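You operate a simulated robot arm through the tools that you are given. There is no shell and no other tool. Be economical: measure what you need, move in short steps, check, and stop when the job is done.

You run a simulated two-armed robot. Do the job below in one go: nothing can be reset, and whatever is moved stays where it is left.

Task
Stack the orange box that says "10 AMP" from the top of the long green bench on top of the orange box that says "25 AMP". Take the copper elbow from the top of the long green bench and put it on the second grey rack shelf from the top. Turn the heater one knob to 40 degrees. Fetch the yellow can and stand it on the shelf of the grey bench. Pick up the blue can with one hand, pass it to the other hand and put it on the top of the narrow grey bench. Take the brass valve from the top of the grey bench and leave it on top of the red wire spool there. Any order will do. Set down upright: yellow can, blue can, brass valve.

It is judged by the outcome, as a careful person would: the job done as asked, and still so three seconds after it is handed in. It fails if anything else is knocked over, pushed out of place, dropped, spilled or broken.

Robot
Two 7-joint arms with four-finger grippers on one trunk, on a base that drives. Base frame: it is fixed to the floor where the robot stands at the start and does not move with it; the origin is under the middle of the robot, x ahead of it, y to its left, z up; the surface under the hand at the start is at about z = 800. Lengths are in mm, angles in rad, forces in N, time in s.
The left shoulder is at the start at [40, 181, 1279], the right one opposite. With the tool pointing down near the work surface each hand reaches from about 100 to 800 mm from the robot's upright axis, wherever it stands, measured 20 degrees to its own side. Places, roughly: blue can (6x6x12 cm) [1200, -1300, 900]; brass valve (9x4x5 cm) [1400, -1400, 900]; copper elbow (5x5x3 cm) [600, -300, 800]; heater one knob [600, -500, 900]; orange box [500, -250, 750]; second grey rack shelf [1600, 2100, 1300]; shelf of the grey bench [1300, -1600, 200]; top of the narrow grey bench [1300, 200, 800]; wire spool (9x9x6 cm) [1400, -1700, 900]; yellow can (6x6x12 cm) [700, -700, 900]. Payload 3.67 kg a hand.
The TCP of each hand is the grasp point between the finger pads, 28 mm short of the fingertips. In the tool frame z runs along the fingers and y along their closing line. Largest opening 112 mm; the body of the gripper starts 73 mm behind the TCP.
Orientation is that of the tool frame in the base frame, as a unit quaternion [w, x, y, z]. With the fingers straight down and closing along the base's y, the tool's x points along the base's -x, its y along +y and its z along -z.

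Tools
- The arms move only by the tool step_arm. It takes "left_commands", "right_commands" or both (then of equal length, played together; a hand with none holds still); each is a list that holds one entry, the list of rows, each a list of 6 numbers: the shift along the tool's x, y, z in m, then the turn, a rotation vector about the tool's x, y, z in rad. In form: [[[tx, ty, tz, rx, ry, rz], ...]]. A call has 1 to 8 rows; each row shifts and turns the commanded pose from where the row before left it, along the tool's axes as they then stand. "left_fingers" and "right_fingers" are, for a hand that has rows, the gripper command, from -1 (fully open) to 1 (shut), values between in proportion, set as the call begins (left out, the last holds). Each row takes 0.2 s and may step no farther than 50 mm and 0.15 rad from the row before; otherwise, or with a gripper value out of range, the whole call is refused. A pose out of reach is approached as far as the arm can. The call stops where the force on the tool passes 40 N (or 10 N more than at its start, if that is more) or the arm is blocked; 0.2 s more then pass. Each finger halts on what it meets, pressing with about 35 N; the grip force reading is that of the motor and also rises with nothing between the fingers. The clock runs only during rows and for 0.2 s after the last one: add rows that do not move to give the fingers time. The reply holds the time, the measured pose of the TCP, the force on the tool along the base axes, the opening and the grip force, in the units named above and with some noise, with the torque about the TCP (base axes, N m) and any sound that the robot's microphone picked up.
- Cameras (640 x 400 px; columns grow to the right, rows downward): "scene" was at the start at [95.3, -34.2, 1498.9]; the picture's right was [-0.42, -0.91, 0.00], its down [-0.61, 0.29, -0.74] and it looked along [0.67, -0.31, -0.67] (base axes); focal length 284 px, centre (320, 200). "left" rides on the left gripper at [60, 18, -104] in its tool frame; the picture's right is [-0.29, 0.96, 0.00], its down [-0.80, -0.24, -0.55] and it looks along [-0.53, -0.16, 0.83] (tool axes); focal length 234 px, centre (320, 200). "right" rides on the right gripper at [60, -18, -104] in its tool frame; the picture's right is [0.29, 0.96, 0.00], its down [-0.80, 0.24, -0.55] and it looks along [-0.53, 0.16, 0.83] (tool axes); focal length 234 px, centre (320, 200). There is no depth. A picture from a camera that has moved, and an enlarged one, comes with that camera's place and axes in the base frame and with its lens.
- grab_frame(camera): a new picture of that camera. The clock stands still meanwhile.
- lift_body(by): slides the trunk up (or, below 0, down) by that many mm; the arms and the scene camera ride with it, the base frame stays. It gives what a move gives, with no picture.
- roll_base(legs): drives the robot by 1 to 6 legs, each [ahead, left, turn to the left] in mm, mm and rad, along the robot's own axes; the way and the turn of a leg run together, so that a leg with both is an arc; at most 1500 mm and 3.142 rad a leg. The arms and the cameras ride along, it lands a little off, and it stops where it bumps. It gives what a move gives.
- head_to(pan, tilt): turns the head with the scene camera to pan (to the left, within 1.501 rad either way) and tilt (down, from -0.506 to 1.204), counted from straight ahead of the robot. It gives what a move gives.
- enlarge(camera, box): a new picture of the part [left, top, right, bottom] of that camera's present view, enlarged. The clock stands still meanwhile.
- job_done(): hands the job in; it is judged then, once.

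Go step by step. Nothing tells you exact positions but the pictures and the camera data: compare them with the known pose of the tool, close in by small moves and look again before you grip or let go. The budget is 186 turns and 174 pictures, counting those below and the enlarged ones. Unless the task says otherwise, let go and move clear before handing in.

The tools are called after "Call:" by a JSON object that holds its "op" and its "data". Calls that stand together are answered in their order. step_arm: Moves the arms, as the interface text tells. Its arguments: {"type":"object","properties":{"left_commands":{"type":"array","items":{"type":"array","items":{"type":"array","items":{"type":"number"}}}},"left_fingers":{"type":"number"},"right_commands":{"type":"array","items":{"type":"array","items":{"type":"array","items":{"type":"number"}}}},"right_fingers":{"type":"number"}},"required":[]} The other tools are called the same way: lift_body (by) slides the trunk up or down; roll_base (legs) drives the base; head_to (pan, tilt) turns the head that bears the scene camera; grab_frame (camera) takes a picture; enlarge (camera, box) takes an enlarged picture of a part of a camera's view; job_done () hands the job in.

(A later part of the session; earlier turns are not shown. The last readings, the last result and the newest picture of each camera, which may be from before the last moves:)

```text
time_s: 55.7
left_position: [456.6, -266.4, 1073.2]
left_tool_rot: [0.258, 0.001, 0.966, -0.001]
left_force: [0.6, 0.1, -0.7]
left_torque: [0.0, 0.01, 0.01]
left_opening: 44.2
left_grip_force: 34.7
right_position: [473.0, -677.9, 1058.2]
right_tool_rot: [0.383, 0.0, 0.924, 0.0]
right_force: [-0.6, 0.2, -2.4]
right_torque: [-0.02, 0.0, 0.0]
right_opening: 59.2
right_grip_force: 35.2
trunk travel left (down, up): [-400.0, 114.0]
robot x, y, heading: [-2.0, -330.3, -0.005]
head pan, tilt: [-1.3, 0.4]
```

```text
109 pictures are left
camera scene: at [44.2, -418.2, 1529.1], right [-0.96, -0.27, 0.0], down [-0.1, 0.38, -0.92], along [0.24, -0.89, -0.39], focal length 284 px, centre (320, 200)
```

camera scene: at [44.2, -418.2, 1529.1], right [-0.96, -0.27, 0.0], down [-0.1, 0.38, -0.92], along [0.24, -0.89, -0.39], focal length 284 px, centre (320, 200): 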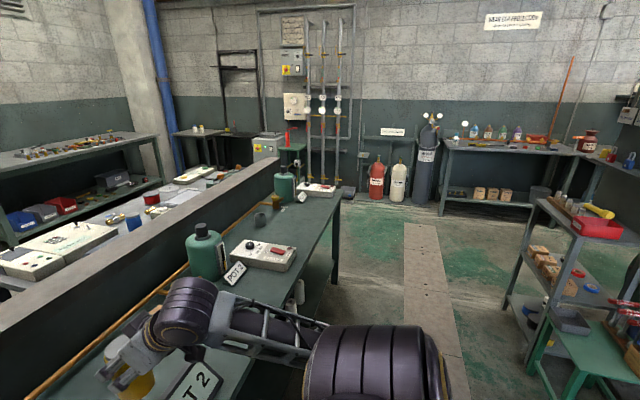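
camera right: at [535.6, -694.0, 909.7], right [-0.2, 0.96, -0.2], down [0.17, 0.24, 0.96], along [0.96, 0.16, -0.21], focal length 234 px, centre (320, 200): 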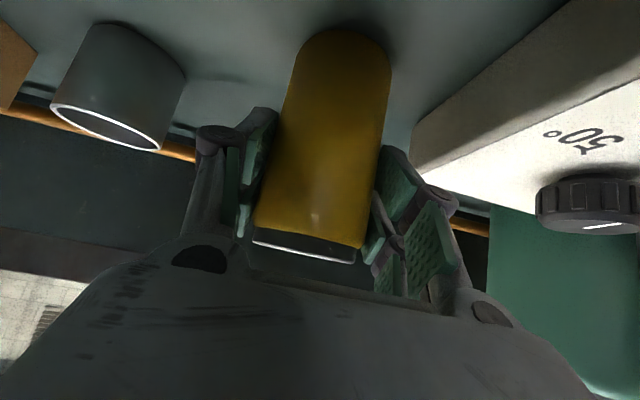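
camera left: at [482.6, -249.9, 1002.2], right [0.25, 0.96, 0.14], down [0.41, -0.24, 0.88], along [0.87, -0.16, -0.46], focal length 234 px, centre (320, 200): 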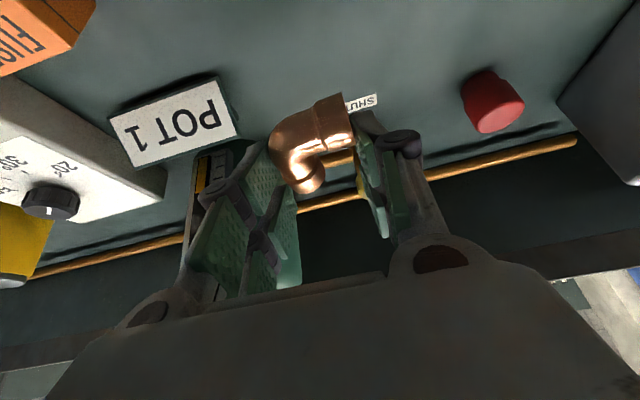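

The grey bench (white consoles, blue can, red spool) stands behind the wall, so I'll reach it by the left aisle after visiting the rack. I back off and drive round the left end of the green bench.

Call:
{"op": "roll_base", "data": {"legs": [[-250, 0, 0], [0, 1230, 0]]}}

Call:
{"op": "head_to", "data": {"pan": 0.2, "tilt": 0.5}}

Call:
{"op": "grab_frame", "data": {"camera": "scene"}}

Call:
{"op": "head_to", "data": {"pan": -0.5, "tilt": 0.5}}

Call:
{"op": "grab_frame", "data": {"camera": "scene"}}

```text
time_s: 63.6
left_position: [219.1, 951.9, 1074.6]
left_tool_rot: [0.258, 0.009, 0.966, -0.003]
left_force: [-0.3, -0.5, -0.9]
left_torque: [0.03, 0.0, 0.03]
left_opening: 44.3
left_grip_force: 35.2
right_position: [229.5, 541.2, 1057.6]
right_tool_rot: [0.383, 0.007, 0.924, -0.003]
right_force: [-0.7, 0.1, -2.3]
right_torque: [-0.01, -0.01, -0.01]
right_opening: 59.3
right_grip_force: 35.2
trunk travel left (down, up): [-400.0, 114.0]
robot x, y, heading: [-242.1, 895.4, -0.017]
head pan, tilt: [-1.3, 0.4]
```

```text
time_s: 65.2
left_position: [218.9, 951.2, 1073.0]
left_tool_rot: [0.258, 0.008, 0.966, -0.002]
left_force: [-0.6, -0.6, -0.7]
left_torque: [0.03, 0.0, -0.01]
left_opening: 44.2
left_grip_force: 35.1
right_position: [228.8, 540.8, 1057.2]
right_tool_rot: [0.383, 0.007, 0.924, -0.002]
right_force: [-0.8, -0.2, -2.7]
right_torque: [0.02, 0.03, 0.01]
right_opening: 59.2
right_grip_force: 35.1
trunk travel left (down, up): [-400.0, 114.0]
robot x, y, heading: [-240.0, 896.8, -0.016]
head pan, tilt: [0.201, 0.499]
```

```text
108 pictures are left
camera scene: at [-129.4, 913.1, 1519.9], right [0.18, -0.98, 0.0], down [-0.47, -0.09, -0.88], along [0.86, 0.16, -0.48], focal length 284 px, centre (320, 200)
```

scene: 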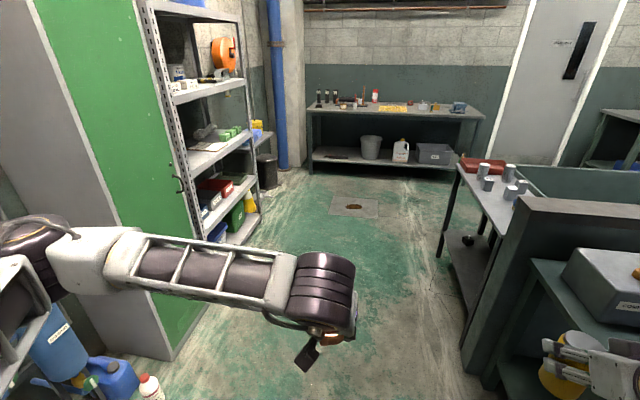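

```text
time_s: 66.2
left_position: [218.7, 951.8, 1072.7]
left_tool_rot: [0.259, 0.008, 0.966, -0.002]
left_force: [-0.6, 0.0, -0.2]
left_torque: [0.0, 0.02, -0.01]
left_opening: 43.8
left_grip_force: 35.3
right_position: [229.3, 542.0, 1057.0]
right_tool_rot: [0.383, 0.008, 0.924, -0.003]
right_force: [0.6, -0.4, -3.2]
right_torque: [-0.01, 0.0, 0.0]
right_opening: 59.3
right_grip_force: 34.5
trunk travel left (down, up): [-400.0, 114.0]
robot x, y, heading: [-236.0, 896.4, -0.019]
head pan, tilt: [-0.499, 0.499]
```

```text
107 pictures are left
camera scene: at [-139.7, 851.7, 1519.9], right [-0.49, -0.87, 0.0], down [-0.42, 0.24, -0.88], along [0.76, -0.43, -0.48], focal length 284 px, centre (320, 200)
```

scene: 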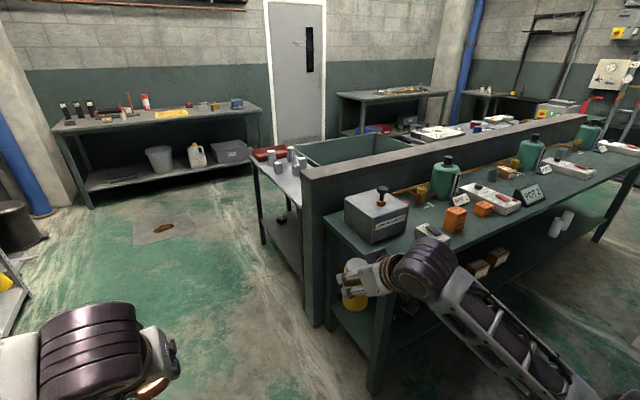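

The rack's second shelf front edge runs at y≈1855, z≈1272, from x≈1100 to 1950, facing me as −y. I tuck the right hand further and drive in front of it.

Call:
{"op": "step_arm", "data": {"right_commands": [[[0.034, 0, -0.034, 0, 0, 0], [0.034, 0, -0.034, 0, 0, 0]]]}}

Call:
{"op": "roll_base", "data": {"legs": [[1500, 100, 0.017], [330, 0, 0], [0, 0, 1.571]]}}

Call:
{"op": "head_to", "data": {"pan": 0.1, "tilt": 0.25}}

Call:
{"op": "grab_frame", "data": {"camera": "scene"}}

```text
time_s: 66.8
left_position: [217.9, 951.8, 1073.6]
left_tool_rot: [0.259, 0.008, 0.966, -0.002]
left_force: [0.7, 0.4, 0.1]
left_torque: [-0.02, 0.0, -0.02]
left_opening: 44.2
left_grip_force: 35.0
right_position: [210.0, 511.3, 1040.6]
right_tool_rot: [0.381, 0.006, 0.924, -0.001]
right_force: [-0.5, 1.3, -3.4]
right_torque: [0.01, 0.01, -0.04]
right_opening: 59.3
right_grip_force: 34.7
right hand out of reach, approached as far as the arm can: row 1, 2
trunk travel left (down, up): [-400.0, 114.0]
robot x, y, heading: [-236.2, 899.3, -0.021]
head pan, tilt: [-0.499, 0.499]
```

```text
refused: leg 1 is longer than a leg can be; nothing moved
```

```text
time_s: 67.8
left_position: [218.4, 951.3, 1073.0]
left_tool_rot: [0.259, 0.008, 0.966, -0.002]
left_force: [-0.6, 0.5, -0.2]
left_torque: [0.01, 0.02, 0.0]
left_opening: 44.0
left_grip_force: 34.9
right_position: [211.8, 511.1, 1040.5]
right_tool_rot: [0.381, 0.007, 0.924, -0.002]
right_force: [0.5, 1.0, -3.5]
right_torque: [0.03, 0.0, -0.01]
right_opening: 59.3
right_grip_force: 35.1
trunk travel left (down, up): [-400.0, 114.0]
robot x, y, heading: [-238.4, 893.4, -0.018]
head pan, tilt: [0.099, 0.25]
```

```text
106 pictures are left
camera scene: at [-126.0, 904.0, 1543.0], right [0.08, -1.0, 0.0], down [-0.25, -0.02, -0.97], along [0.97, 0.08, -0.25], focal length 284 px, centre (320, 200)
```

scene: 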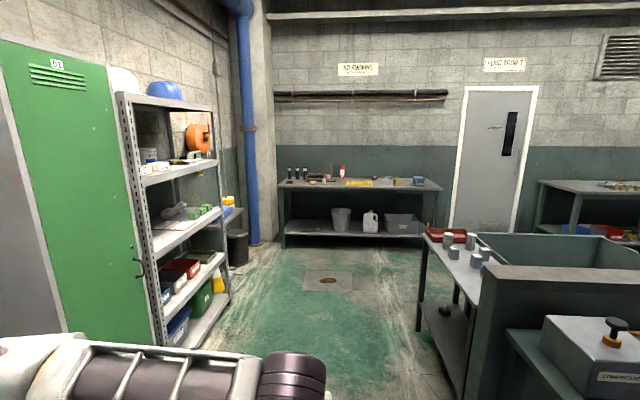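

The right hand can't tuck closer, so I put it back where it was and drive with legs within the limit.

Call:
{"op": "step_arm", "data": {"right_commands": [[[-0.034, 0, 0.034, 0, 0, 0], [-0.034, 0, 0.034, 0, 0, 0]]]}}

Call:
{"op": "roll_base", "data": {"legs": [[1400, 60, 0.018], [440, 0, 0], [0, 0, 1.571]]}}

Call:
{"op": "grab_frame", "data": {"camera": "scene"}}

```text
time_s: 68.4
left_position: [220.5, 951.2, 1073.7]
left_tool_rot: [0.259, 0.008, 0.966, -0.002]
left_force: [0.6, -0.6, -0.8]
left_torque: [-0.02, 0.05, -0.01]
left_opening: 44.5
left_grip_force: 35.0
right_position: [307.9, 508.9, 1039.9]
right_tool_rot: [0.381, 0.007, 0.924, -0.003]
right_force: [0.2, -0.1, -2.2]
right_torque: [0.0, 0.02, 0.02]
right_opening: 59.7
right_grip_force: 35.2
trunk travel left (down, up): [-400.0, 114.0]
robot x, y, heading: [-237.7, 894.9, -0.015]
head pan, tilt: [0.099, 0.25]
```

```text
time_s: 82.2
left_position: [1545.2, 1397.3, 1072.8]
left_tool_rot: [0.185, -0.678, 0.688, 0.182]
left_force: [0.6, -0.7, -0.3]
left_torque: [0.0, -0.01, -0.01]
left_opening: 43.9
left_grip_force: 35.0
right_position: [1986.9, 1487.5, 1041.4]
right_tool_rot: [0.272, -0.649, 0.658, 0.268]
right_force: [-0.1, -0.7, -2.9]
right_torque: [-0.02, -0.02, -0.01]
right_opening: 59.3
right_grip_force: 35.2
trunk travel left (down, up): [-400.0, 114.0]
robot x, y, heading: [1602.0, 940.2, 1.558]
head pan, tilt: [0.099, 0.25]
```

```text
105 pictures are left
camera scene: at [1594.2, 1054.9, 1543.1], right [1.0, 0.09, 0.0], down [0.02, -0.25, -0.97], along [-0.08, 0.97, -0.25], focal length 284 px, centre (320, 200)
```

scene: 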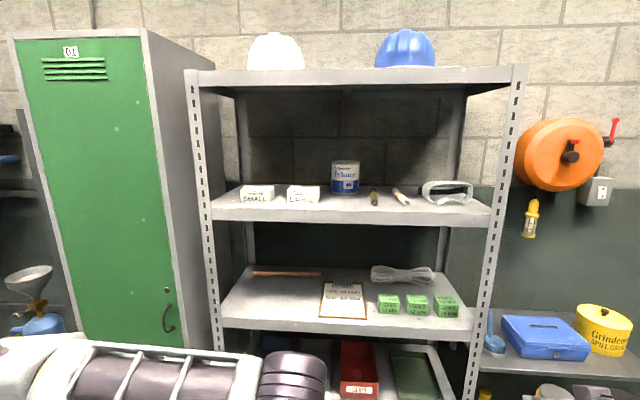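

I'm in front of the rack. The second shelf is at about z 1310, front edge y≈1862, with a free spot at x≈1605 between the LARGE box and the markers, in front of the tin. I raise the left hand, tuck the right, and move closer.

Call:
{"op": "step_arm", "data": {"left_commands": [[[-0.0225, 0, -0.039, 0, 0, 0], [-0.0225, 0, -0.039, 0, 0, 0], [-0.0225, 0, -0.039, 0, 0, 0], [-0.0225, 0, -0.039, 0, 0, 0], [-0.0225, 0, -0.039, 0, 0, 0], [-0.0225, 0, -0.039, 0, 0, 0], [-0.0225, 0, -0.039, 0, 0, 0]]], "right_commands": [[[0.034, 0, -0.034, 0, 0, 0], [0.034, 0, -0.034, 0, 0, 0], [0, 0, 0, 0, 0, 0], [0, 0, 0, 0, 0, 0], [0, 0, 0, 0, 0, 0], [0, 0, 0, 0, 0, 0], [0, 0, 0, 0, 0, 0]]]}}

Call:
{"op": "roll_base", "data": {"legs": [[330, -60, 0.013]]}}

Call:
{"op": "grab_frame", "data": {"camera": "scene"}}

Call:
{"op": "grab_frame", "data": {"camera": "left"}}

```text
time_s: 83.8
left_position: [1545.3, 1398.4, 1390.1]
left_tool_rot: [0.184, -0.678, 0.688, 0.182]
left_force: [-0.4, -1.0, -0.5]
left_torque: [-0.01, 0.02, -0.01]
left_opening: 43.8
left_grip_force: 34.7
right_position: [1985.7, 1391.4, 1040.2]
right_tool_rot: [0.271, -0.65, 0.657, 0.269]
right_force: [-0.3, -0.7, -2.3]
right_torque: [0.0, 0.02, 0.02]
right_opening: 59.3
right_grip_force: 35.3
trunk travel left (down, up): [-400.0, 114.0]
robot x, y, heading: [1602.6, 939.2, 1.555]
head pan, tilt: [0.099, 0.25]
```

```text
time_s: 86.0
left_position: [1599.3, 1724.8, 1389.4]
left_tool_rot: [-0.183, 0.684, -0.682, -0.184]
left_force: [-0.8, 0.4, -0.5]
left_torque: [0.01, 0.0, 0.02]
left_opening: 44.1
left_grip_force: 34.6
right_position: [2041.1, 1726.0, 1040.6]
right_tool_rot: [-0.27, 0.655, -0.652, -0.271]
right_force: [0.0, 0.1, -3.7]
right_torque: [-0.02, 0.01, 0.0]
right_opening: 59.3
right_grip_force: 34.7
trunk travel left (down, up): [-400.0, 114.0]
robot x, y, heading: [1662.1, 1262.8, 1.575]
head pan, tilt: [0.099, 0.25]
```

```text
104 pictures are left
camera scene: at [1654.7, 1383.0, 1543.1], right [0.99, 0.1, 0.0], down [0.02, -0.25, -0.97], along [-0.1, 0.96, -0.25], focal length 284 px, centre (320, 200)
```

scene: 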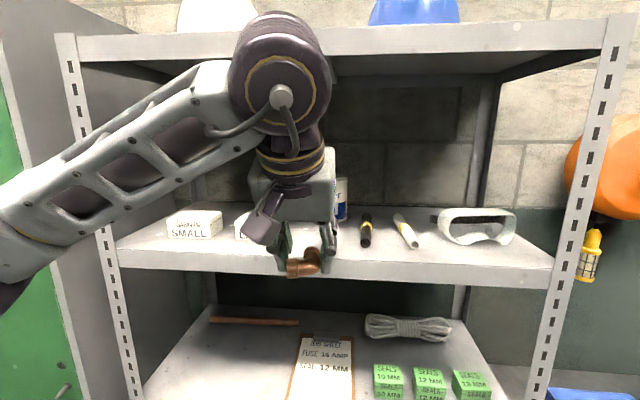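

```text
103 pictures are left
camera left: at [1581.7, 1622.0, 1449.1], right [-0.96, 0.25, 0.14], down [0.24, 0.41, 0.88], along [0.16, 0.88, -0.45], focal length 234 px, centre (320, 200)
```

left: 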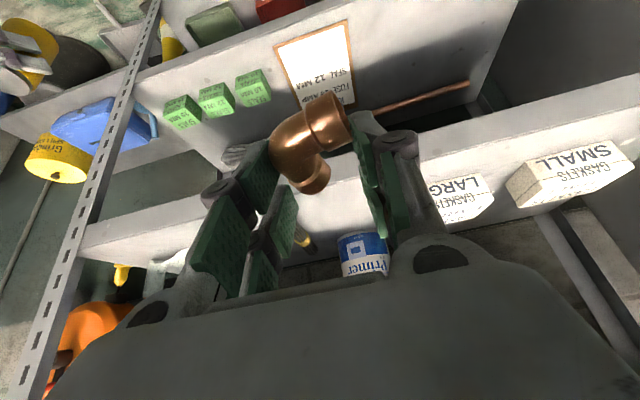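

Clear spot ahead. I move the hand forward about 195 mm above the shelf.

Call:
{"op": "step_arm", "data": {"left_commands": [[[-0.0422, 0, 0.0244, 0, 0, 0], [-0.0422, 0, 0.0244, 0, 0, 0], [-0.0422, 0, 0.0244, 0, 0, 0], [-0.0422, 0, 0.0244, 0, 0, 0]]]}}

Call:
{"op": "grab_frame", "data": {"camera": "scene"}}

Call:
{"op": "grab_frame", "data": {"camera": "left"}}

```text
time_s: 87.0
left_position: [1599.1, 1923.6, 1389.1]
left_tool_rot: [-0.183, 0.684, -0.682, -0.183]
left_force: [-0.3, 0.2, -0.5]
left_torque: [-0.05, 0.02, 0.01]
left_opening: 44.0
left_grip_force: 35.4
right_position: [2040.5, 1727.2, 1040.3]
right_tool_rot: [-0.269, 0.655, -0.653, -0.271]
right_force: [0.1, 0.3, -2.9]
right_torque: [-0.04, 0.0, 0.01]
right_opening: 59.1
right_grip_force: 34.9
trunk travel left (down, up): [-400.0, 114.0]
robot x, y, heading: [1665.3, 1266.5, 1.572]
head pan, tilt: [0.099, 0.25]
```

```text
102 pictures are left
camera scene: at [1655.4, 1385.2, 1542.9], right [0.99, 0.1, 0.0], down [0.02, -0.25, -0.97], along [-0.1, 0.96, -0.25], focal length 284 px, centre (320, 200)
```

scene: 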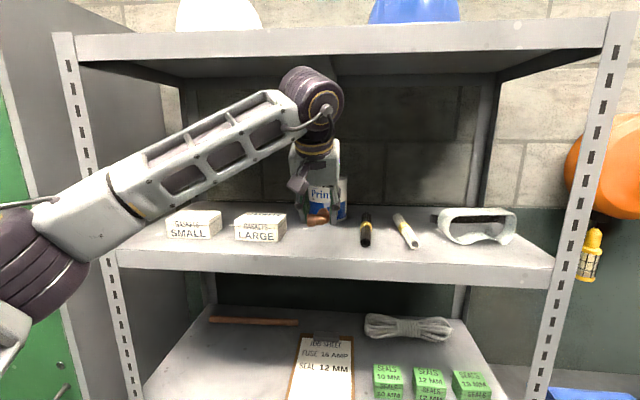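

```text
101 pictures are left
camera left: at [1580.1, 1819.9, 1447.9], right [-0.96, 0.25, 0.14], down [0.24, 0.41, 0.88], along [0.16, 0.88, -0.46], focal length 234 px, centre (320, 200)
```

left: 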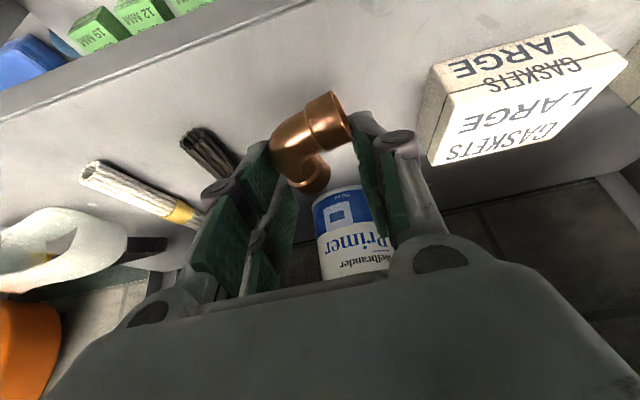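

Good clearances. I lower toward the shelf until contact.

Call:
{"op": "step_arm", "data": {"left_commands": [[[0.01, 0, 0.0173, 0, 0, 0], [0.004, 0, 0.0069, 0, 0, 0], [0.003, 0, 0.0052, 0, 0, 0], [0.0015, 0, 0.0026, 0, 0, 0]]]}}

Call:
{"op": "enlarge", "data": {"camera": "scene", "box": [260, 150, 420, 250]}}

```text
time_s: 88.0
left_position: [1599.4, 1922.6, 1352.5]
left_tool_rot: [-0.182, 0.684, -0.682, -0.184]
left_force: [-0.2, -0.8, -0.2]
left_torque: [0.01, -0.01, 0.04]
left_opening: 44.1
left_grip_force: 35.1
right_position: [2039.9, 1727.8, 1040.6]
right_tool_rot: [-0.269, 0.655, -0.652, -0.271]
right_force: [-0.8, -0.6, -2.7]
right_torque: [-0.05, 0.0, 0.03]
right_opening: 59.1
right_grip_force: 34.7
trunk travel left (down, up): [-400.0, 114.0]
robot x, y, heading: [1667.5, 1268.5, 1.573]
head pan, tilt: [0.099, 0.25]
```

```text
4.00 times, centred on (340, 200) of scene
camera zoom: at [1654.7, 1384.1, 1543.0], right [0.99, 0.1, 0.0], down [0.02, -0.25, -0.97], along [-0.1, 0.96, -0.25], focal length 1136 px, centre (240, 200)
```

zoom: 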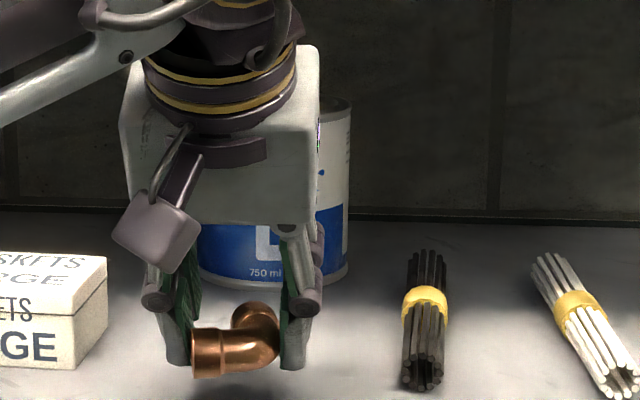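

Very close to the shelf, so I continue in 1.5 mm steps.

Call:
{"op": "step_arm", "data": {"left_commands": [[[0.001, 0, 0.00173, 0, 0, 0], [0.001, 0, 0.00173, 0, 0, 0], [0.001, 0, 0.00173, 0, 0, 0], [0.0005, 0, 0.0009, 0, 0, 0]]]}}

Call:
{"op": "step_arm", "data": {"left_commands": [[[0.0005, 0, 0.0009, 0, 0, 0], [0.0005, 0, 0.0009, 0, 0, 0], [0.0005, 0, 0.0009, 0, 0, 0]]]}}

Call:
{"op": "enlarge", "data": {"camera": "scene", "box": [260, 150, 420, 250]}}

```text
time_s: 89.0
left_position: [1600.6, 1921.3, 1347.0]
left_tool_rot: [-0.183, 0.684, -0.682, -0.184]
left_force: [-0.1, 0.1, -0.6]
left_torque: [-0.04, 0.01, 0.0]
left_opening: 44.1
left_grip_force: 35.0
right_position: [2040.4, 1726.2, 1040.6]
right_tool_rot: [-0.269, 0.655, -0.652, -0.271]
right_force: [-0.2, 0.5, -3.0]
right_torque: [-0.03, 0.03, -0.02]
right_opening: 59.3
right_grip_force: 35.5
trunk travel left (down, up): [-400.0, 114.0]
robot x, y, heading: [1662.9, 1265.4, 1.576]
head pan, tilt: [0.099, 0.25]
```

```text
time_s: 89.8
left_position: [1600.0, 1920.9, 1343.2]
left_tool_rot: [-0.184, 0.683, -0.682, -0.183]
left_force: [0.1, 0.2, -0.1]
left_torque: [0.0, 0.01, 0.01]
left_opening: 44.3
left_grip_force: 35.5
right_position: [2040.1, 1727.0, 1039.6]
right_tool_rot: [-0.269, 0.655, -0.652, -0.271]
right_force: [-0.3, 0.0, -2.9]
right_torque: [-0.04, -0.01, -0.01]
right_opening: 59.0
right_grip_force: 35.3
trunk travel left (down, up): [-400.0, 114.0]
robot x, y, heading: [1665.6, 1265.6, 1.569]
head pan, tilt: [0.099, 0.25]
```

```text
4.00 times, centred on (340, 200) of scene
camera zoom: at [1654.7, 1383.7, 1543.1], right [0.99, 0.1, 0.0], down [0.02, -0.25, -0.97], along [-0.1, 0.96, -0.25], focal length 1136 px, centre (240, 200)
```

zoom: 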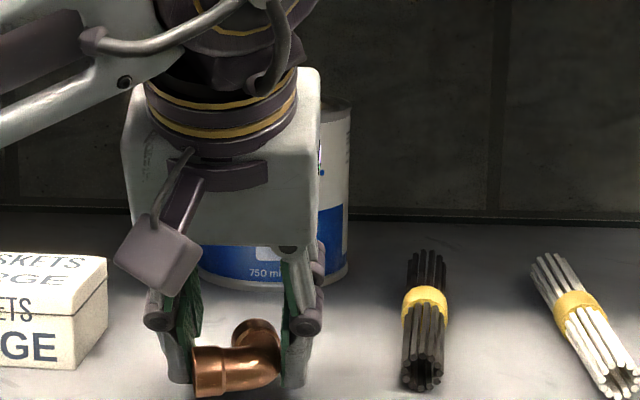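

No contact yet, so I keep lowering.

Call:
{"op": "step_arm", "data": {"left_commands": [[[0.001, 0, 0.00173, 0, 0, 0], [0.001, 0, 0.00173, 0, 0, 0], [0.001, 0, 0.00173, 0, 0, 0]]]}}

Call:
{"op": "step_arm", "data": {"left_commands": [[[0.001, 0, 0.00173, 0, 0, 0], [0.001, 0, 0.00173, 0, 0, 0], [0.001, 0, 0.00173, 0, 0, 0]]]}}

Call:
{"op": "enlarge", "data": {"camera": "scene", "box": [260, 170, 420, 270]}}

```text
time_s: 90.6
left_position: [1599.3, 1921.8, 1335.9]
left_tool_rot: [-0.184, 0.684, -0.682, -0.183]
left_force: [0.0, -0.4, -0.5]
left_torque: [-0.03, 0.01, 0.01]
left_opening: 43.9
left_grip_force: 34.8
right_position: [2040.4, 1726.7, 1039.8]
right_tool_rot: [-0.269, 0.655, -0.652, -0.271]
right_force: [-0.1, -0.5, -2.6]
right_torque: [-0.05, 0.01, 0.02]
right_opening: 59.1
right_grip_force: 34.9
trunk travel left (down, up): [-400.0, 114.0]
robot x, y, heading: [1665.5, 1272.5, 1.575]
head pan, tilt: [0.099, 0.25]
```

```text
time_s: 91.4
left_position: [1600.8, 1921.1, 1332.8]
left_tool_rot: [-0.184, 0.684, -0.681, -0.185]
left_force: [0.3, 2.4, 8.8]
left_torque: [0.03, 0.09, -0.01]
left_opening: 43.8
left_grip_force: 34.7
right_position: [2040.5, 1726.2, 1040.4]
right_tool_rot: [-0.269, 0.655, -0.651, -0.272]
right_force: [-0.3, 0.4, -2.7]
right_torque: [-0.06, -0.04, 0.0]
right_opening: 59.3
right_grip_force: 34.8
trunk travel left (down, up): [-400.0, 114.0]
robot x, y, heading: [1664.0, 1265.9, 1.57]
head pan, tilt: [0.099, 0.25]
```

```text
4.00 times, centred on (340, 220) of scene
camera zoom: at [1654.9, 1383.3, 1543.2], right [0.99, 0.1, 0.0], down [0.02, -0.25, -0.97], along [-0.1, 0.96, -0.25], focal length 1136 px, centre (240, 120)
```

zoom: 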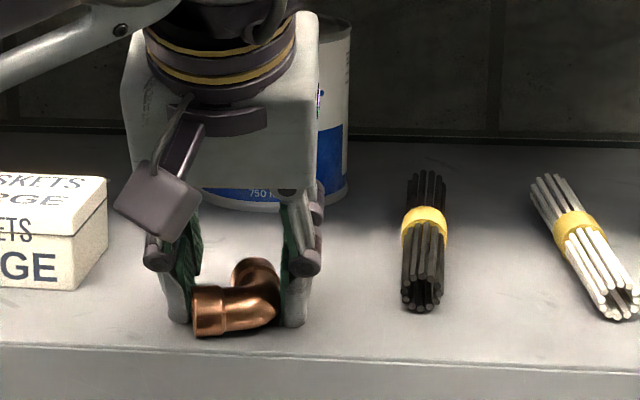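

It touches the shelf (z≈1300). I lift slightly and go 40 mm further in, away from the edge, then set it down.

Call:
{"op": "step_arm", "data": {"left_commands": [[[-0.004, 0, -0.0069, 0, 0, 0], [-0.0346, 0, 0.02, 0, 0, 0], [0.001, 0, 0.00173, 0, 0, 0], [0.001, 0, 0.00173, 0, 0, 0], [0.001, 0, 0.00173, 0, 0, 0]]]}}

Call:
{"op": "step_arm", "data": {"left_commands": [[[0.0005, 0, 0.00087, 0, 0, 0], [0.0005, 0, 0.00087, 0, 0, 0]]]}}

```text
time_s: 92.6
left_position: [1600.0, 1961.1, 1332.6]
left_tool_rot: [-0.182, 0.684, -0.683, -0.183]
left_force: [0.2, -0.4, 1.5]
left_torque: [-0.01, -0.02, 0.02]
left_opening: 43.7
left_grip_force: 34.7
right_position: [2040.9, 1727.7, 1040.1]
right_tool_rot: [-0.268, 0.655, -0.653, -0.271]
right_force: [-0.2, -0.4, -2.7]
right_torque: [-0.02, -0.01, -0.02]
right_opening: 59.1
right_grip_force: 34.9
trunk travel left (down, up): [-400.0, 114.0]
robot x, y, heading: [1663.4, 1267.6, 1.572]
head pan, tilt: [0.099, 0.25]
```

```text
time_s: 93.2
left_position: [1598.5, 1961.9, 1333.0]
left_tool_rot: [-0.184, 0.684, -0.682, -0.184]
left_force: [-1.7, 0.8, 7.4]
left_torque: [-0.03, 0.12, -0.04]
left_opening: 43.8
left_grip_force: 35.0
right_position: [2040.8, 1726.6, 1040.4]
right_tool_rot: [-0.269, 0.655, -0.652, -0.271]
right_force: [0.0, 0.2, -3.8]
right_torque: [-0.05, -0.01, 0.0]
right_opening: 59.2
right_grip_force: 35.0
trunk travel left (down, up): [-400.0, 114.0]
robot x, y, heading: [1663.4, 1270.3, 1.577]
head pan, tilt: [0.099, 0.25]
```

Contact again, so I open and withdraw backward.

Call:
{"op": "step_arm", "data": {"left_commands": [[[0, 0, 0, 0, 0, 0], [0, 0, 0, 0, 0, 0], [-0.003, 0, -0.0052, 0, 0, 0], [0.0173, 0, -0.01, 0, 0, 0], [0.0346, 0, -0.02, 0, 0, 0], [0.039, 0, -0.0225, 0, 0, 0], [0.039, 0, -0.0225, 0, 0, 0], [0.039, 0, -0.0225, 0, 0, 0]]], "left_fingers": -0.25}}

Call:
{"op": "grab_frame", "data": {"camera": "scene"}}

```text
time_s: 95.0
left_position: [1599.2, 1763.3, 1338.0]
left_tool_rot: [-0.183, 0.684, -0.681, -0.184]
left_force: [0.4, 0.2, 0.2]
left_torque: [0.05, -0.01, 0.0]
left_opening: 70.1
left_grip_force: 0.1
right_position: [2040.1, 1725.9, 1040.9]
right_tool_rot: [-0.269, 0.655, -0.652, -0.271]
right_force: [0.3, 1.3, -3.3]
right_torque: [0.01, -0.02, 0.0]
right_opening: 59.3
right_grip_force: 34.5
trunk travel left (down, up): [-400.0, 114.0]
robot x, y, heading: [1664.0, 1267.8, 1.574]
head pan, tilt: [0.099, 0.25]
```

```text
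97 pictures are left
camera scene: at [1654.5, 1381.9, 1543.2], right [0.99, 0.1, 0.0], down [0.03, -0.24, -0.97], along [-0.1, 0.96, -0.25], focal length 284 px, centre (320, 200)
```

scene: 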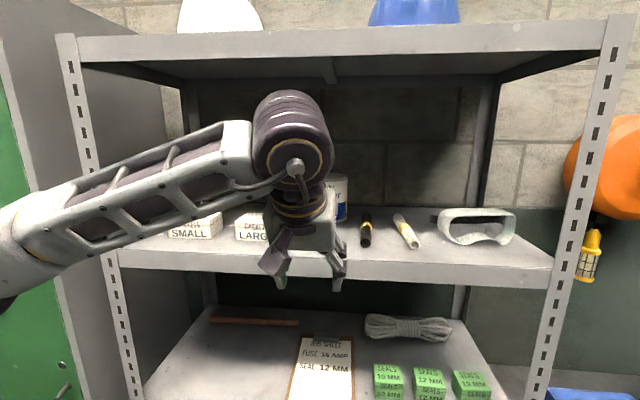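

I back away and check the elbow on the shelf.

Call:
{"op": "roll_base", "data": {"legs": [[-350, 0, 0]]}}

Call:
{"op": "enlarge", "data": {"camera": "scene", "box": [180, 120, 500, 320]}}

Call:
{"op": "head_to", "data": {"pan": -1.4, "tilt": 0.45}}

Call:
{"op": "grab_frame", "data": {"camera": "scene"}}

```text
time_s: 97.3
left_position: [1599.1, 1416.9, 1337.9]
left_tool_rot: [-0.182, 0.685, -0.681, -0.184]
left_force: [0.4, 0.4, -0.3]
left_torque: [-0.02, -0.01, 0.01]
left_opening: 69.9
left_grip_force: 0.0
right_position: [2041.1, 1377.8, 1039.6]
right_tool_rot: [-0.269, 0.656, -0.651, -0.272]
right_force: [0.0, -0.7, -3.7]
right_torque: [-0.03, -0.01, -0.02]
right_opening: 59.1
right_grip_force: 34.6
trunk travel left (down, up): [-400.0, 114.0]
robot x, y, heading: [1663.7, 916.6, 1.577]
head pan, tilt: [0.099, 0.25]
```

```text
2.00 times, centred on (340, 220) of scene
camera zoom: at [1655.7, 1033.5, 1543.0], right [0.99, 0.11, 0.0], down [0.03, -0.25, -0.97], along [-0.1, 0.96, -0.25], focal length 568 px, centre (280, 160)
```

zoom: 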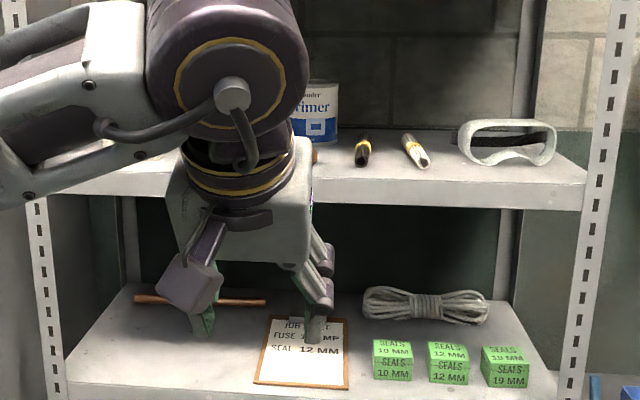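

```text
time_s: 98.9
left_position: [1600.0, 1416.6, 1337.5]
left_tool_rot: [-0.183, 0.685, -0.681, -0.184]
left_force: [0.0, -0.1, 0.5]
left_torque: [-0.03, 0.02, 0.0]
left_opening: 70.2
left_grip_force: 0.0
right_position: [2039.9, 1377.9, 1039.9]
right_tool_rot: [-0.269, 0.656, -0.65, -0.272]
right_force: [-0.2, 0.1, -3.2]
right_torque: [-0.01, -0.01, -0.01]
right_opening: 59.1
right_grip_force: 34.9
trunk travel left (down, up): [-400.0, 114.0]
robot x, y, heading: [1666.7, 918.9, 1.578]
head pan, tilt: [-1.4, 0.45]
```

```text
95 pictures are left
camera scene: at [1756.1, 956.6, 1524.4], right [0.18, -0.98, 0.0], down [-0.43, -0.08, -0.9], along [0.89, 0.16, -0.44], focal length 284 px, centre (320, 200)
```

scene: 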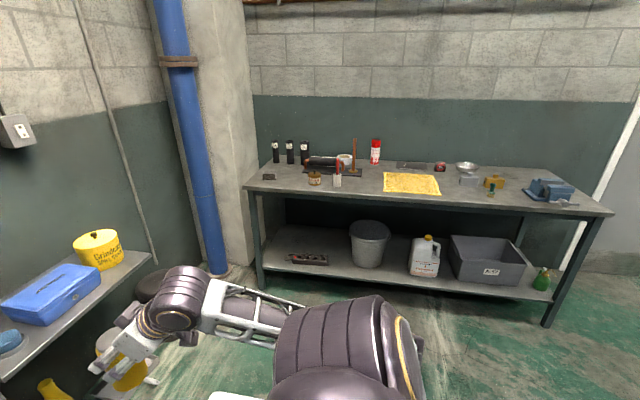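

The back bench front is at x≈3180, so the aisle is wide. A quick check of the elbow through the left camera.

Call:
{"op": "enlarge", "data": {"camera": "left", "box": [220, 120, 460, 320]}}

Call:
{"op": "roll_base", "data": {"legs": [[0, -680, 0], [0, 0, -1.574], [0, 0, -1.571]]}}

Call:
{"op": "head_to", "data": {"pan": -0.5, "tilt": 0.45}}

Call:
{"op": "grab_frame", "data": {"camera": "scene"}}

```text
2.00 times, centred on (340, 220) of left
camera zoom: at [1581.4, 1312.1, 1396.4], right [-0.96, 0.24, 0.14], down [0.24, 0.41, 0.88], along [0.15, 0.88, -0.46], focal length 468 px, centre (280, 160)
```

zoom: 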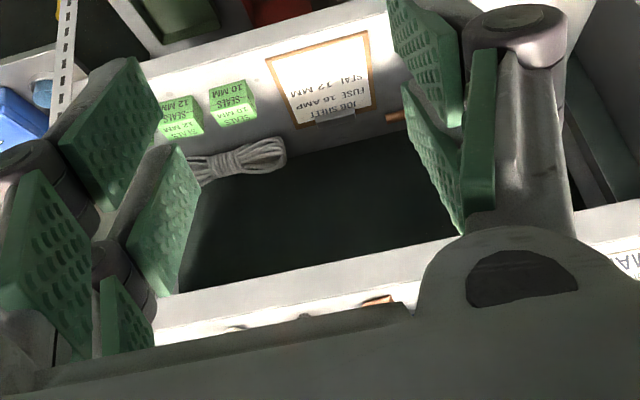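

```text
time_s: 111.2
left_position: [2410.4, 426.4, 1339.9]
left_tool_rot: [0.185, 0.68, 0.686, -0.181]
left_force: [-1.4, 0.0, -0.3]
left_torque: [-0.04, -0.01, 0.03]
left_opening: 70.1
left_grip_force: 0.1
right_position: [1970.2, 461.7, 1040.2]
right_tool_rot: [0.272, 0.651, 0.656, -0.268]
right_force: [-0.6, 0.7, -3.4]
right_torque: [0.02, -0.02, 0.05]
right_opening: 58.8
right_grip_force: 34.9
trunk travel left (down, up): [-400.0, 114.0]
robot x, y, heading: [2348.4, 924.3, -1.565]
head pan, tilt: [-1.4, 0.45]
```

```text
time_s: 112.4
left_position: [2412.3, 437.4, 1343.4]
left_tool_rot: [0.187, 0.68, 0.685, -0.185]
left_force: [0.4, 0.1, -1.0]
left_torque: [0.03, -0.01, -0.03]
left_opening: 69.9
left_grip_force: 0.2
right_position: [1966.6, 471.7, 1036.8]
right_tool_rot: [0.27, 0.655, 0.654, -0.267]
right_force: [0.3, -0.1, -3.2]
right_torque: [0.03, 0.02, 0.0]
right_opening: 59.2
right_grip_force: 35.2
trunk travel left (down, up): [-400.0, 114.0]
robot x, y, heading: [2343.6, 923.0, -1.566]
head pan, tilt: [-0.499, 0.45]
```

```text
93 pictures are left
camera scene: at [2296.8, 809.6, 1525.1], right [-0.88, 0.47, 0.0], down [0.21, 0.39, -0.9], along [-0.42, -0.79, -0.44], focal length 284 px, centre (320, 200)
```

scene: 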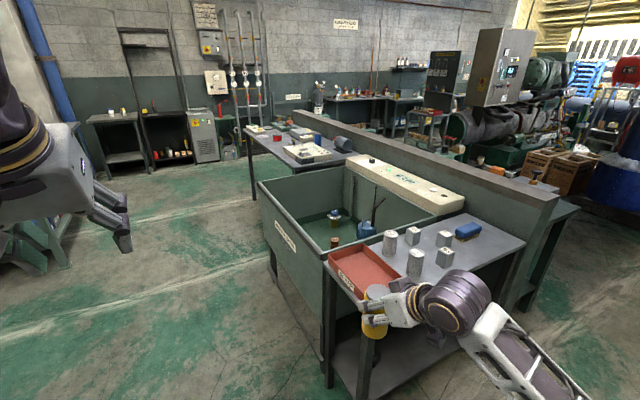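

I can see the elbow's copper on the shelf. The aisle is clear, so I drive down to the grey bench's far side and turn to face it.

Call:
{"op": "roll_base", "data": {"legs": [[1200, 0, 0], [1150, 0, 0], [0, 0, -1.571]]}}

Call:
{"op": "head_to", "data": {"pan": 0.0, "tilt": 0.45}}

Call:
{"op": "grab_frame", "data": {"camera": "scene"}}

```text
time_s: 128.4
left_position: [1882.5, -1490.3, 1342.0]
left_tool_rot: [0.003, 0.964, 0.01, -0.264]
left_force: [0.1, 0.0, -0.5]
left_torque: [0.01, 0.02, -0.02]
left_opening: 70.0
left_grip_force: 0.1
right_position: [1912.1, -1050.5, 1044.1]
right_tool_rot: [0.004, 0.923, 0.01, -0.385]
right_force: [0.0, 0.8, -2.7]
right_torque: [-0.01, -0.03, 0.01]
right_opening: 58.8
right_grip_force: 34.9
trunk travel left (down, up): [-400.0, 114.0]
robot x, y, heading: [2366.7, -1420.0, -3.115]
head pan, tilt: [-0.499, 0.45]
```

```text
time_s: 129.4
left_position: [1882.8, -1490.9, 1341.2]
left_tool_rot: [0.002, 0.964, 0.01, -0.264]
left_force: [-0.1, -1.0, -0.1]
left_torque: [0.0, -0.01, 0.05]
left_opening: 69.8
left_grip_force: 0.1
right_position: [1912.4, -1049.5, 1043.0]
right_tool_rot: [0.004, 0.922, 0.011, -0.386]
right_force: [-0.8, 0.1, -2.9]
right_torque: [-0.02, -0.03, -0.04]
right_opening: 59.1
right_grip_force: 34.9
trunk travel left (down, up): [-400.0, 114.0]
robot x, y, heading: [2366.2, -1418.2, -3.115]
head pan, tilt: [0.0, 0.45]
```

```text
92 pictures are left
camera scene: at [2253.2, -1417.2, 1524.4], right [-0.02, 1.0, 0.0], down [0.44, 0.01, -0.9], along [-0.9, -0.02, -0.44], focal length 284 px, centre (320, 200)
```

scene: 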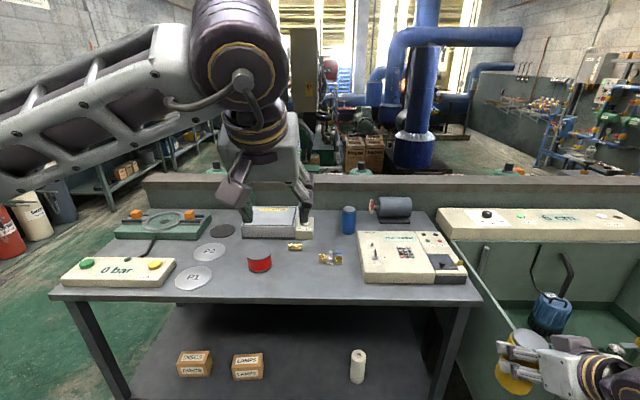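

Excellent view of the grey bench. I zoom on the top items and the shelf.

Call:
{"op": "enlarge", "data": {"camera": "scene", "box": [220, 190, 400, 290]}}

Call:
{"op": "enlarge", "data": {"camera": "scene", "box": [100, 260, 500, 400]}}

```text
3.56 times, centred on (310, 240) of scene
camera zoom: at [2253.2, -1417.2, 1524.4], right [-0.02, 1.0, 0.0], down [0.44, 0.01, -0.9], along [-0.9, -0.02, -0.44], focal length 1010 px, centre (356, 58)
```

zoom: 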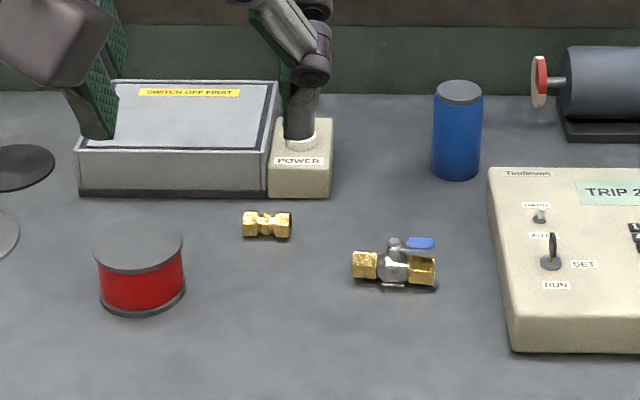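

```text
1.60 times, centred on (300, 330) of scene
camera zoom: at [2253.2, -1417.2, 1524.4], right [-0.02, 1.0, 0.0], down [0.44, 0.01, -0.9], along [-0.9, -0.02, -0.44], focal length 454 px, centre (352, -8)
```

zoom: 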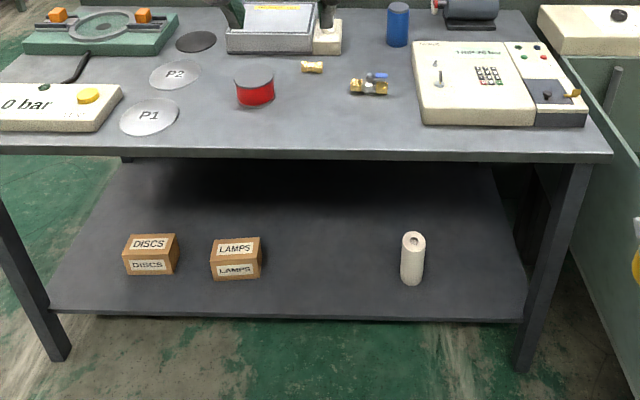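

The valve is the blue-levered one at about (1421,-1396); the blue can is at about (1207,-1318), the spool at about (1444,-1650), the bench top z≈858 with its near edge x≈1597, and the shelf z≈200. The free shelf spot is at about (1430,-1510). I shift left, square up, raise the left hand and lower the trunk.

Call:
{"op": "step_arm", "data": {"left_commands": [[[-0.02, 0, -0.0346, 0, 0, 0], [-0.02, 0, -0.0346, 0, 0, 0], [-0.02, 0, -0.0346, 0, 0, 0], [0.026, 0, -0.015, 0, 0, 0], [0.026, 0, -0.015, 0, 0, 0]]]}}

Call:
{"op": "roll_base", "data": {"legs": [[0, 310, -0.027]]}}

Call:
{"op": "lift_body", "data": {"by": -400}}

Call:
{"op": "grab_frame", "data": {"camera": "scene"}}

```text
time_s: 130.6
left_position: [1945.3, -1491.4, 1461.2]
left_tool_rot: [0.004, 0.964, 0.011, -0.265]
left_force: [1.2, -0.2, 0.1]
left_torque: [-0.02, 0.04, -0.02]
left_opening: 69.9
left_grip_force: 0.0
right_position: [1911.7, -1049.9, 1044.9]
right_tool_rot: [0.004, 0.922, 0.01, -0.386]
right_force: [0.4, -0.1, -1.8]
right_torque: [0.04, -0.04, 0.0]
right_opening: 58.6
right_grip_force: 34.6
trunk travel left (down, up): [-400.0, 114.0]
robot x, y, heading: [2368.9, -1418.6, -3.123]
head pan, tilt: [0.0, 0.45]
```

```text
time_s: 132.7
left_position: [1944.7, -1788.8, 1462.1]
left_tool_rot: [-0.001, 0.965, -0.003, -0.264]
left_force: [0.6, -0.2, 0.2]
left_torque: [0.0, 0.01, -0.03]
left_opening: 70.0
left_grip_force: 0.1
right_position: [1923.5, -1347.8, 1043.4]
right_tool_rot: [-0.001, 0.922, -0.002, -0.386]
right_force: [1.0, -0.2, -2.6]
right_torque: [0.01, -0.03, 0.02]
right_opening: 59.1
right_grip_force: 35.2
trunk travel left (down, up): [-400.0, 114.0]
robot x, y, heading: [2368.5, -1726.7, 3.136]
head pan, tilt: [0.0, 0.45]
```

```text
time_s: 136.5
left_position: [1943.3, -1791.0, 1062.9]
left_tool_rot: [-0.001, 0.965, -0.003, -0.264]
left_force: [0.9, -0.9, 0.8]
left_torque: [0.0, 0.01, -0.01]
left_opening: 69.9
left_grip_force: 0.1
right_position: [1924.2, -1349.7, 644.9]
right_tool_rot: [0.0, 0.923, -0.001, -0.386]
right_force: [0.0, 0.7, -3.5]
right_torque: [0.0, -0.02, 0.03]
right_opening: 58.9
right_grip_force: 34.9
trunk travel left (down, up): [0.0, 514.0]
robot x, y, heading: [2372.9, -1730.2, 3.132]
head pan, tilt: [0.0, 0.45]
```

```text
89 pictures are left
camera scene: at [2255.8, -1725.0, 1126.1], right [0.01, 1.0, 0.0], down [0.44, 0.0, -0.9], along [-0.9, 0.0, -0.44], focal length 284 px, centre (320, 200)
```

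scene: 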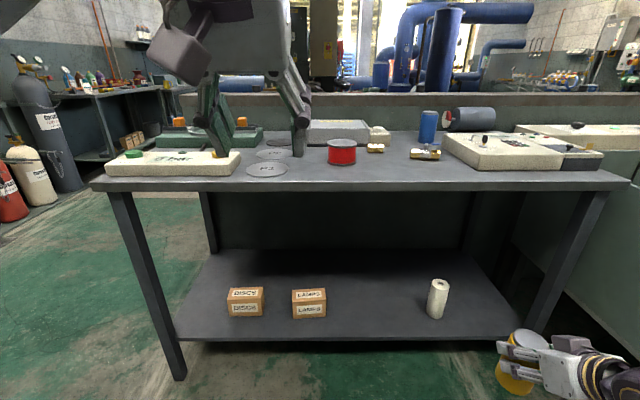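

The shelf is confirmed at z≈200 with its edge at x≈1541. I lower the right hand in front of the bench and centre it on y≈-1510.

Call:
{"op": "step_arm", "data": {"right_commands": [[[0.03, 0.02, 0.03, 0, 0, 0], [0.03, 0.02, 0.03, 0, 0, 0], [0.03, 0.02, 0.03, 0, 0, 0], [0.03, 0.02, 0.03, 0, 0, 0], [0.03, 0.02, 0.03, 0, 0, 0], [0.03, 0.02, 0.03, 0, 0, 0], [0.03, 0.02, 0.03, 0, 0, 0], [0.028, 0.02, 0.028, 0, 0, 0]]]}}

Call:
{"op": "roll_base", "data": {"legs": [[200, 0, 0.01]]}}

Call:
{"op": "head_to", "data": {"pan": -0.1, "tilt": 0.7}}

Call:
{"op": "grab_frame", "data": {"camera": "scene"}}

Call:
{"op": "grab_frame", "data": {"camera": "right"}}

```text
time_s: 138.3
left_position: [1944.8, -1790.1, 1062.1]
left_tool_rot: [0.0, 0.965, -0.002, -0.264]
left_force: [-0.5, 0.0, -0.8]
left_torque: [0.0, -0.03, -0.01]
left_opening: 70.0
left_grip_force: 0.2
right_position: [1915.5, -1507.7, 310.6]
right_tool_rot: [-0.001, 0.922, -0.001, -0.387]
right_force: [-0.2, -0.1, -2.4]
right_torque: [0.02, -0.05, 0.0]
right_opening: 59.0
right_grip_force: 34.7
right hand out of reach, approached as far as the arm can: row 1
trunk travel left (down, up): [0.0, 514.0]
robot x, y, heading: [2367.4, -1728.6, 3.134]
head pan, tilt: [0.0, 0.45]
```

```text
time_s: 139.9
left_position: [1747.1, -1795.8, 1062.5]
left_tool_rot: [0.001, 0.965, 0.003, -0.263]
left_force: [0.2, 0.2, -0.3]
left_torque: [-0.01, -0.05, 0.0]
left_opening: 70.1
left_grip_force: 0.0
right_position: [1716.1, -1512.6, 307.2]
right_tool_rot: [0.002, 0.922, 0.004, -0.386]
right_force: [-0.4, 0.1, -3.0]
right_torque: [0.01, -0.02, -0.03]
right_opening: 58.6
right_grip_force: 34.4
trunk travel left (down, up): [0.0, 514.0]
robot x, y, heading: [2172.6, -1724.0, -3.134]
head pan, tilt: [0.0, 0.45]
```

```text
time_s: 140.7
left_position: [1747.4, -1794.6, 1063.6]
left_tool_rot: [0.001, 0.965, 0.003, -0.263]
left_force: [-0.2, -1.0, 0.3]
left_torque: [0.0, 0.02, 0.01]
left_opening: 70.0
left_grip_force: 0.0
right_position: [1716.1, -1511.8, 309.2]
right_tool_rot: [0.002, 0.922, 0.005, -0.387]
right_force: [0.0, -0.1, -2.6]
right_torque: [0.03, -0.05, 0.01]
right_opening: 58.9
right_grip_force: 34.9
trunk travel left (down, up): [0.0, 514.0]
robot x, y, heading: [2171.0, -1729.7, -3.136]
head pan, tilt: [-0.099, 0.7]
```

```text
88 pictures are left
camera scene: at [2065.1, -1718.0, 1103.9], right [0.09, 1.0, 0.0], down [0.64, -0.06, -0.77], along [-0.76, 0.07, -0.64], focal length 284 px, centre (320, 200)
```

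scene: 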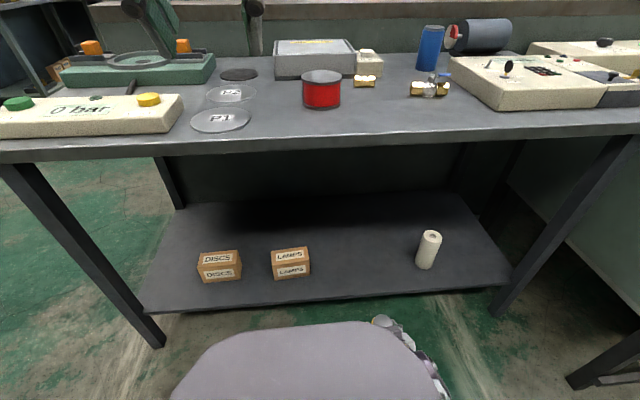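

```text
87 pictures are left
camera right: at [1832.0, -1492.9, 339.3], right [0.21, -0.96, -0.21], down [-0.16, -0.24, 0.96], along [-0.96, -0.17, -0.21], focal length 234 px, centre (320, 200)
```

right: 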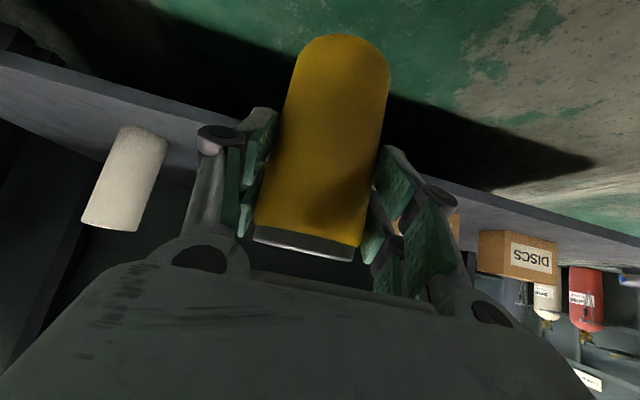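

The can hangs about 30 mm above shelf height. I raise it a touch, drive 110 mm closer, then extend over the shelf.

Call:
{"op": "step_arm", "data": {"right_commands": [[[-0.01, 0, -0.01, 0, 0, 0]]]}}

Call:
{"op": "roll_base", "data": {"legs": [[110, 0, -0.006]]}}

Call:
{"op": "step_arm", "data": {"right_commands": [[[-0.031, 0, 0.031, 0, 0, 0], [-0.031, 0, 0.031, 0, 0, 0], [-0.031, 0, 0.031, 0, 0, 0]]]}}

Call:
{"op": "grab_frame", "data": {"camera": "right"}}

Call:
{"op": "grab_frame", "data": {"camera": "scene"}}

```text
time_s: 141.1
left_position: [1747.5, -1794.1, 1062.6]
left_tool_rot: [0.001, 0.965, 0.002, -0.264]
left_force: [0.1, 0.0, -0.2]
left_torque: [0.03, 0.01, 0.0]
left_opening: 70.1
left_grip_force: 0.1
right_position: [1716.3, -1511.7, 323.5]
right_tool_rot: [0.001, 0.923, 0.004, -0.386]
right_force: [-0.4, -0.1, -2.4]
right_torque: [0.01, -0.06, 0.0]
right_opening: 58.8
right_grip_force: 35.2
trunk travel left (down, up): [0.0, 514.0]
robot x, y, heading: [2168.3, -1726.8, -3.137]
head pan, tilt: [-0.099, 0.7]
```

```text
time_s: 142.3
left_position: [1634.9, -1793.8, 1062.4]
left_tool_rot: [0.0, 0.965, 0.001, -0.263]
left_force: [-0.8, 0.0, -0.5]
left_torque: [0.01, 0.01, -0.03]
left_opening: 70.1
left_grip_force: 0.0
right_position: [1607.2, -1509.2, 321.6]
right_tool_rot: [0.001, 0.923, 0.003, -0.384]
right_force: [-0.4, -0.2, -3.5]
right_torque: [0.0, -0.05, -0.01]
right_opening: 58.8
right_grip_force: 35.1
trunk travel left (down, up): [0.0, 514.0]
robot x, y, heading: [2059.8, -1730.0, -3.139]
head pan, tilt: [-0.099, 0.7]
```

```text
time_s: 143.1
left_position: [1636.0, -1794.1, 1062.1]
left_tool_rot: [0.001, 0.965, 0.001, -0.264]
left_force: [-0.7, -0.2, -0.2]
left_torque: [-0.03, 0.0, -0.02]
left_opening: 69.6
left_grip_force: 0.1
right_position: [1475.8, -1510.5, 322.5]
right_tool_rot: [0.0, 0.922, 0.002, -0.386]
right_force: [-0.4, -0.3, -3.5]
right_torque: [0.04, 0.01, 0.02]
right_opening: 59.1
right_grip_force: 35.2
trunk travel left (down, up): [0.0, 514.0]
robot x, y, heading: [2059.4, -1726.9, -3.141]
head pan, tilt: [-0.099, 0.7]
```

```text
86 pictures are left
camera right: at [1591.3, -1491.9, 353.6], right [0.21, -0.96, -0.21], down [-0.17, -0.24, 0.96], along [-0.96, -0.16, -0.21], focal length 234 px, centre (320, 200)
```

right: 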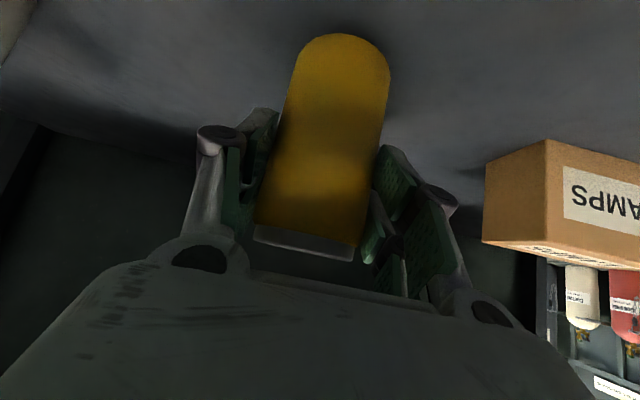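

```text
85 pictures are left
camera scene: at [1954.0, -1718.1, 1103.8], right [0.1, 1.0, 0.0], down [0.64, -0.06, -0.76], along [-0.76, 0.07, -0.64], focal length 284 px, centre (320, 200)
```

scene: 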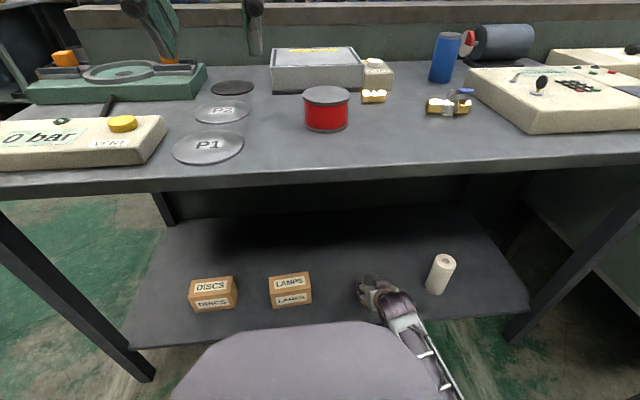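

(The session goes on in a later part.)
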